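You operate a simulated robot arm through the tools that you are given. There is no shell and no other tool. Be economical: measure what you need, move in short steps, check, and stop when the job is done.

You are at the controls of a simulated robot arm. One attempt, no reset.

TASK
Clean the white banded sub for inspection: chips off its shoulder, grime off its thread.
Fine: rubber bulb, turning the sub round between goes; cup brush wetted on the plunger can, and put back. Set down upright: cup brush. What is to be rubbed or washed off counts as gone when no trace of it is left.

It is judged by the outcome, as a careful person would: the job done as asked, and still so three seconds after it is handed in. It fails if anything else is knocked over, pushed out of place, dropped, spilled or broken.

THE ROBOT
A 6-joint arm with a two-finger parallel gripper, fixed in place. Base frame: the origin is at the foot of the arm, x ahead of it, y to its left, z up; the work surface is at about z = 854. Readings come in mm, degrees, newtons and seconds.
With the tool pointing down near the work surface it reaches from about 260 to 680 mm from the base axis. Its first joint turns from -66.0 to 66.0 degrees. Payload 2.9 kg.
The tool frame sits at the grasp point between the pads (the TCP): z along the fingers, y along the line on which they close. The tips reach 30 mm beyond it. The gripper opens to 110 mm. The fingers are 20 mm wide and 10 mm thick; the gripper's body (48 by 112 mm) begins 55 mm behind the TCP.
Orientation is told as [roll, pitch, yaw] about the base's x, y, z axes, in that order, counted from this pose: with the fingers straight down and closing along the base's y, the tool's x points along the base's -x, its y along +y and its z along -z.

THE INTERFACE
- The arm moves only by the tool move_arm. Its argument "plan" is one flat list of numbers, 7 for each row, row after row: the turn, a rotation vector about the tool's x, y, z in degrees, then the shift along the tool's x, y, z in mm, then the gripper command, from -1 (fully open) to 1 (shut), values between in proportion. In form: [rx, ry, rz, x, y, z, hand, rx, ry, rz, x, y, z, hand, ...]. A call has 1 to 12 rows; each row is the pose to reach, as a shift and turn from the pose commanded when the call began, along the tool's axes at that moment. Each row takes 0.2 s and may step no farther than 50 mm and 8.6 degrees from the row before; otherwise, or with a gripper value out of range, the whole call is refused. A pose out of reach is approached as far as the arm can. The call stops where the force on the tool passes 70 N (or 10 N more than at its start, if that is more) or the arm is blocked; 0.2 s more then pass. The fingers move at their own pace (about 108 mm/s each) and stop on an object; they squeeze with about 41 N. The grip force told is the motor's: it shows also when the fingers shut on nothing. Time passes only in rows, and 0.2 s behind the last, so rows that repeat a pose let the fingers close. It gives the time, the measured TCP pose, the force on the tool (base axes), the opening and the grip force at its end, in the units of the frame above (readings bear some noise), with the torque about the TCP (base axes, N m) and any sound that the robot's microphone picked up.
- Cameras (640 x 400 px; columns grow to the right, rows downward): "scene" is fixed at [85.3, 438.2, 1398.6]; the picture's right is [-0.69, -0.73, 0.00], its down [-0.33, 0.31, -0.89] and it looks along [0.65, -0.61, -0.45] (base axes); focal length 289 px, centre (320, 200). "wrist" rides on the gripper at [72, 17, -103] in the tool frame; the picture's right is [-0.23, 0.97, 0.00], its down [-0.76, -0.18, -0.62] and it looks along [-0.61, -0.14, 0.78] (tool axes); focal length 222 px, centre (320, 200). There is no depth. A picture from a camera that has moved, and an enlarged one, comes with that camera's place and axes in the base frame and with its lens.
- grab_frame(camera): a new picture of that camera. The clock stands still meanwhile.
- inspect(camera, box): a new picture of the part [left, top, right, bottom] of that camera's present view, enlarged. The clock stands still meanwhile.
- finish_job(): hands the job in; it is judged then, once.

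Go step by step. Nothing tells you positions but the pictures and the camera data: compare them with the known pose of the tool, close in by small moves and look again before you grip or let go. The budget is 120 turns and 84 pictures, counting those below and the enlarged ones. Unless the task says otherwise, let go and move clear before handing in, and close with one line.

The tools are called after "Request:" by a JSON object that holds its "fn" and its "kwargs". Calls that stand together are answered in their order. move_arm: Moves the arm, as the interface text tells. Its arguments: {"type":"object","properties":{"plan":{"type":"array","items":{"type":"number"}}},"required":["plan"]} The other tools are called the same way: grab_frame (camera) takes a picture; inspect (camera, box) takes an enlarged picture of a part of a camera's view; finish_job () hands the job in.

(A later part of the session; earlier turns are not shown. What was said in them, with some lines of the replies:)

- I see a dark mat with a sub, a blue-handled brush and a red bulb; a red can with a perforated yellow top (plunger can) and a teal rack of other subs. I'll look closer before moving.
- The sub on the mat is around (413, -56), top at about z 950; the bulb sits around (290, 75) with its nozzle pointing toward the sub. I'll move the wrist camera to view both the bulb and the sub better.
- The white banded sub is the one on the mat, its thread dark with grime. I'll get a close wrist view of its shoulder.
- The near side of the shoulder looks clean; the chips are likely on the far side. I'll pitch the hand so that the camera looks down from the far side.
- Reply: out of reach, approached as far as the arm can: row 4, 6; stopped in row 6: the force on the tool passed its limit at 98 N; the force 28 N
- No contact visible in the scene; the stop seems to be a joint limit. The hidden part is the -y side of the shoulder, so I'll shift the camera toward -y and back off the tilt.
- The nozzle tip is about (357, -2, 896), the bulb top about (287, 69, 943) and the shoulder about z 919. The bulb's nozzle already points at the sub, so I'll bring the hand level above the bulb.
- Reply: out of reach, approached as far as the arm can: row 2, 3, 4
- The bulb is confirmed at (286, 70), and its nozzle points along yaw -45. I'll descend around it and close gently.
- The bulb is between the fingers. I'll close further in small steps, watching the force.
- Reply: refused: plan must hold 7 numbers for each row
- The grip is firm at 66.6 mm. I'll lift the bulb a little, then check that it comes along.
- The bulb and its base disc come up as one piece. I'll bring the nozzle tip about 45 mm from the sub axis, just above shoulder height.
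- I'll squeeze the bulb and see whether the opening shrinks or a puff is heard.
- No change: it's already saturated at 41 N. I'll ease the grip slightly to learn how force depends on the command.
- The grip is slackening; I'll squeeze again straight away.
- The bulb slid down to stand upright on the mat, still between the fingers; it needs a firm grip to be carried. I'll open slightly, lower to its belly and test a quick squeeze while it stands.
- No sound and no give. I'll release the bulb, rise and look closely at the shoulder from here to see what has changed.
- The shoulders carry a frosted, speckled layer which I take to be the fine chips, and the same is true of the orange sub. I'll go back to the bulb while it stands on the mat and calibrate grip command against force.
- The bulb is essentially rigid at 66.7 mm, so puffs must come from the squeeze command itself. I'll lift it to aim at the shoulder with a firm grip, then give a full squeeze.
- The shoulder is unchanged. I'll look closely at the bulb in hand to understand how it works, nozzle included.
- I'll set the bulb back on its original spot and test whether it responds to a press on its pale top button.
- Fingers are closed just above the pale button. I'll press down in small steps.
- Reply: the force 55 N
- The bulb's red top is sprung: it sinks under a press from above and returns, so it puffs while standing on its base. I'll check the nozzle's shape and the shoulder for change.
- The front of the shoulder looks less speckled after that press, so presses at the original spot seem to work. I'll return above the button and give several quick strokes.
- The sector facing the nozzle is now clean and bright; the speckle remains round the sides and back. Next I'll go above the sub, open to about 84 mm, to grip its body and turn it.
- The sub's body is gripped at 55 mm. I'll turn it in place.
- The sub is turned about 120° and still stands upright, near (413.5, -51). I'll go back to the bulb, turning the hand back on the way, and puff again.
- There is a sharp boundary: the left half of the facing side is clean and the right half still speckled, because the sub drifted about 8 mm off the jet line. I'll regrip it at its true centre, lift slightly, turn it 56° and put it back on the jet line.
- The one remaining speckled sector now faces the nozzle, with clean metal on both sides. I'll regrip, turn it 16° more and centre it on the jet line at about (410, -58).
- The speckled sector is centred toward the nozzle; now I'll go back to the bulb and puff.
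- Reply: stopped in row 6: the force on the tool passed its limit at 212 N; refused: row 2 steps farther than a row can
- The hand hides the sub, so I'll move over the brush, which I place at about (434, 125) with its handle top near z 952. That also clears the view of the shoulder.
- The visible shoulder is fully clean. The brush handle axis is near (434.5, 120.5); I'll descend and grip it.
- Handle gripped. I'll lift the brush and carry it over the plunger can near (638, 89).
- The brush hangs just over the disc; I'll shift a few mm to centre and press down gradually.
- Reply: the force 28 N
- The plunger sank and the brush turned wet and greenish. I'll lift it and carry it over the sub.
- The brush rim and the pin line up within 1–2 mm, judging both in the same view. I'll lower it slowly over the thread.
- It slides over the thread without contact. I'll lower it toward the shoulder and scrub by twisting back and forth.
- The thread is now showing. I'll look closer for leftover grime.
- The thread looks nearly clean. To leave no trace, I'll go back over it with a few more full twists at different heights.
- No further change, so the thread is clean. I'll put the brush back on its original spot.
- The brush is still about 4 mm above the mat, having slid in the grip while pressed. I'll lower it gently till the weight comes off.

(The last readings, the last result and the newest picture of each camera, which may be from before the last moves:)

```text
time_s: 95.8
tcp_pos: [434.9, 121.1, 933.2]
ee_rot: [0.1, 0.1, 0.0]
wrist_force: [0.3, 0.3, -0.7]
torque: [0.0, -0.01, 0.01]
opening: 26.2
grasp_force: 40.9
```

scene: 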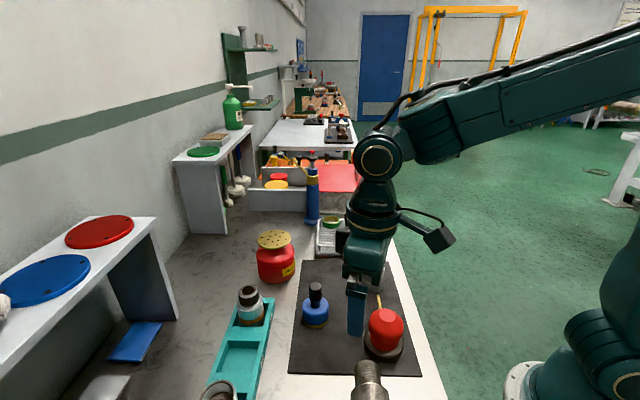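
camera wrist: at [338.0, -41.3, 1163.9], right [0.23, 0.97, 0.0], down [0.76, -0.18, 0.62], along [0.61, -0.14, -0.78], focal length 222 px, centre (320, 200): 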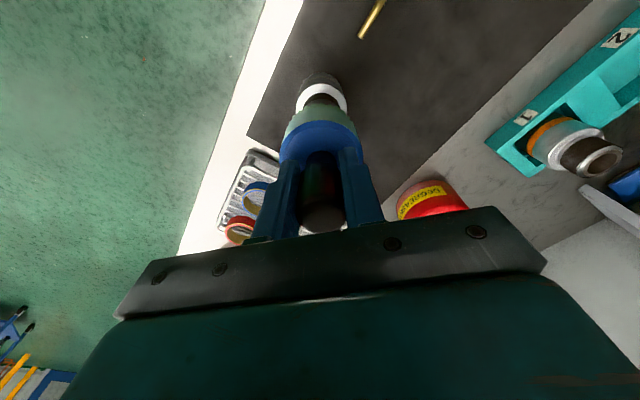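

Request:
{"fn": "move_arm", "kwargs": {"plan": [0, 0, 0, 0, 0, 1, 0.7, 0, 0, 0, 0, 0, 2, 0.7, 0, 0, 0, 0, 0, 2, 0.7]}}

```text
time_s: 96.6
tcp_pos: [435.2, 121.9, 929.7]
ee_rot: [0.2, 0.0, 0.0]
wrist_force: [0.4, -0.5, -0.4]
torque: [0.03, -0.01, -0.03]
opening: 25.8
grasp_force: 41.3
```

Request:
{"fn": "move_arm", "kwargs": {"plan": [0, 0, 0, 0, 0, 1, 0.7, 0, 0, 0, 0, 0, 2, 0.7, 0, 0, 0, 0, 0, 2, 0.7]}}

Request:
{"fn": "inspect", "kwargs": {"camera": "scene", "box": [280, 250, 360, 340]}}

```text
time_s: 97.4
tcp_pos: [434.9, 121.7, 930.5]
ee_rot: [0.2, -0.2, 0.0]
wrist_force: [-9.6, -1.5, 27.8]
torque: [-0.19, -0.17, -0.07]
opening: 26.0
grasp_force: 40.8
```

```text
4.44 times, centred on (320, 295) of scene
camera zoom: at [84.7, 438.1, 1398.7], right [-0.69, -0.73, 0.0], down [-0.33, 0.31, -0.89], along [0.65, -0.61, -0.45], focal length 1285 px, centre (320, -222)
```

zoom: 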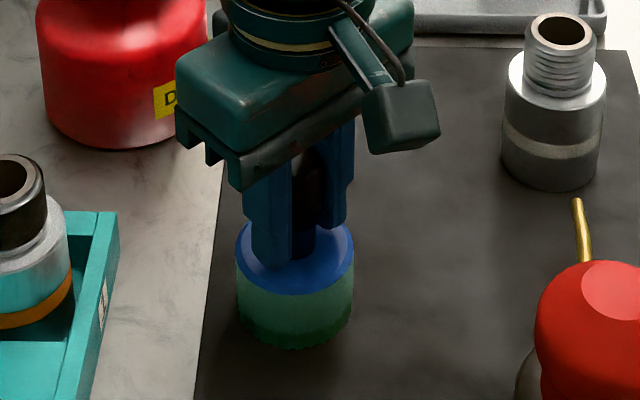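

It's standing firmly on the mat. I'll relieve the push, open and rise.

Request:
{"fn": "move_arm", "kwargs": {"plan": [0, 0, 0, 0, 0, -1.5, 0.7, 0, 0, 0, 0, 0, -1.5, 0.3, 0, 0, 0, 0, 0, -1.5, 0, 0, 0, 0, 0, 0, -1.5, -0.3, 0, 0, 0, 0, 0, -30, -0.3, 0, 0, 0, 0, 0, -70, -0.3, 0, 0, 0, 0, 0, -115, -0.3]}}

Request:
{"fn": "grab_frame", "kwargs": {"camera": "scene"}}

```text
time_s: 99.0
tcp_pos: [434.4, 120.3, 1042.0]
ee_rot: [0.0, 0.0, 0.0]
wrist_force: [-0.9, -0.6, 0.9]
torque: [-0.02, -0.02, 0.01]
opening: 71.3
grasp_force: 0.2
```

```text
8 pictures are left
```

scene: 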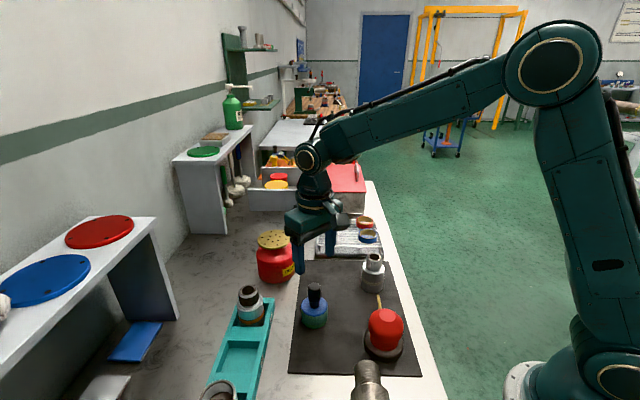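

The brush stands upright at its place and everything else is undisturbed. I'll check the far side of the sub with the wrist camera.

Request:
{"fn": "move_arm", "kwargs": {"plan": [0, 0, 0, 0, -20, -40, -0.3, 0, 5, 0, 0, -60, -46, -0.3, 0, 10, 0, 0, -100, -46, -0.3, 0, 15, 0, 0, -140, -46, -1, 0, 20, 0, 0, -175, -46, -1, 0, 26, 0, 0, -210, -46, -1, 0, 31, 0, 0, -245, -46, -1]}}

Request:
{"fn": "inspect", "kwargs": {"camera": "wrist", "box": [310, 120, 390, 200]}}

```text
time_s: 100.6
tcp_pos: [435.3, -127.3, 1088.7]
ee_rot: [-4.8, 31.8, -15.9]
wrist_force: [-1.2, 2.8, 1.0]
torque: [-0.08, -0.06, 0.14]
opening: 110.2
grasp_force: 0.0
out of reach, approached as far as the arm can: row 6
```

```text
5.00 times, centred on (350, 160) of wrist
camera zoom: at [433.7, -100.3, 1212.9], right [0.41, 0.89, -0.19], down [0.91, -0.39, 0.14], along [0.05, -0.23, -0.97], focal length 1111 px, centre (170, 400)
```

zoom: 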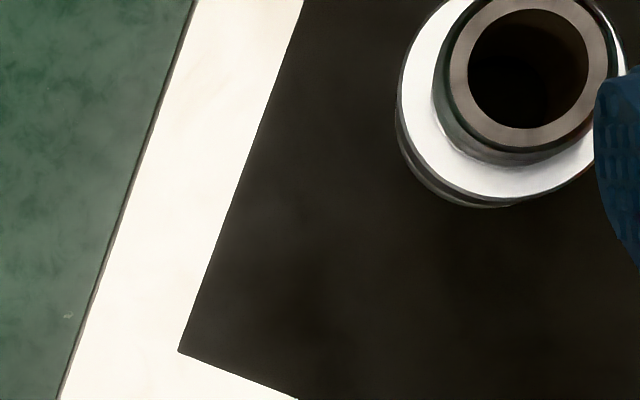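

Request:
{"fn": "inspect", "kwargs": {"camera": "wrist", "box": [362, 115, 402, 165]}}

```text
8.00 times, centred on (382, 140) of wrist
camera zoom: at [433.7, -100.3, 1212.9], right [0.41, 0.89, -0.19], down [0.91, -0.39, 0.14], along [0.05, -0.23, -0.97], focal length 1777 px, centre (-176, 680)
```

zoom: 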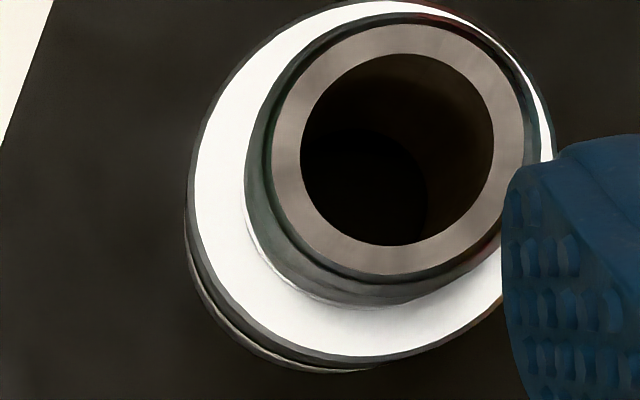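

The shoulder is clean all round and the thread bright; the hand is clear of everything and the brush stands upright. I'm handing in.

Request:
{"fn": "finish_job", "kwargs": {}}

```text
The job is handed in.
```

I cleaned the white banded sub: chips are off its shoulder all the way round and grime is off its thread, and the wetted cup brush is back upright on its spot. While I was working out how the bulb worked it slipped about 3 cm in the grip. It landed upright on the mat and is back in its place within a few millimetres. The sub itself also stands within a few millimetres of its original place.
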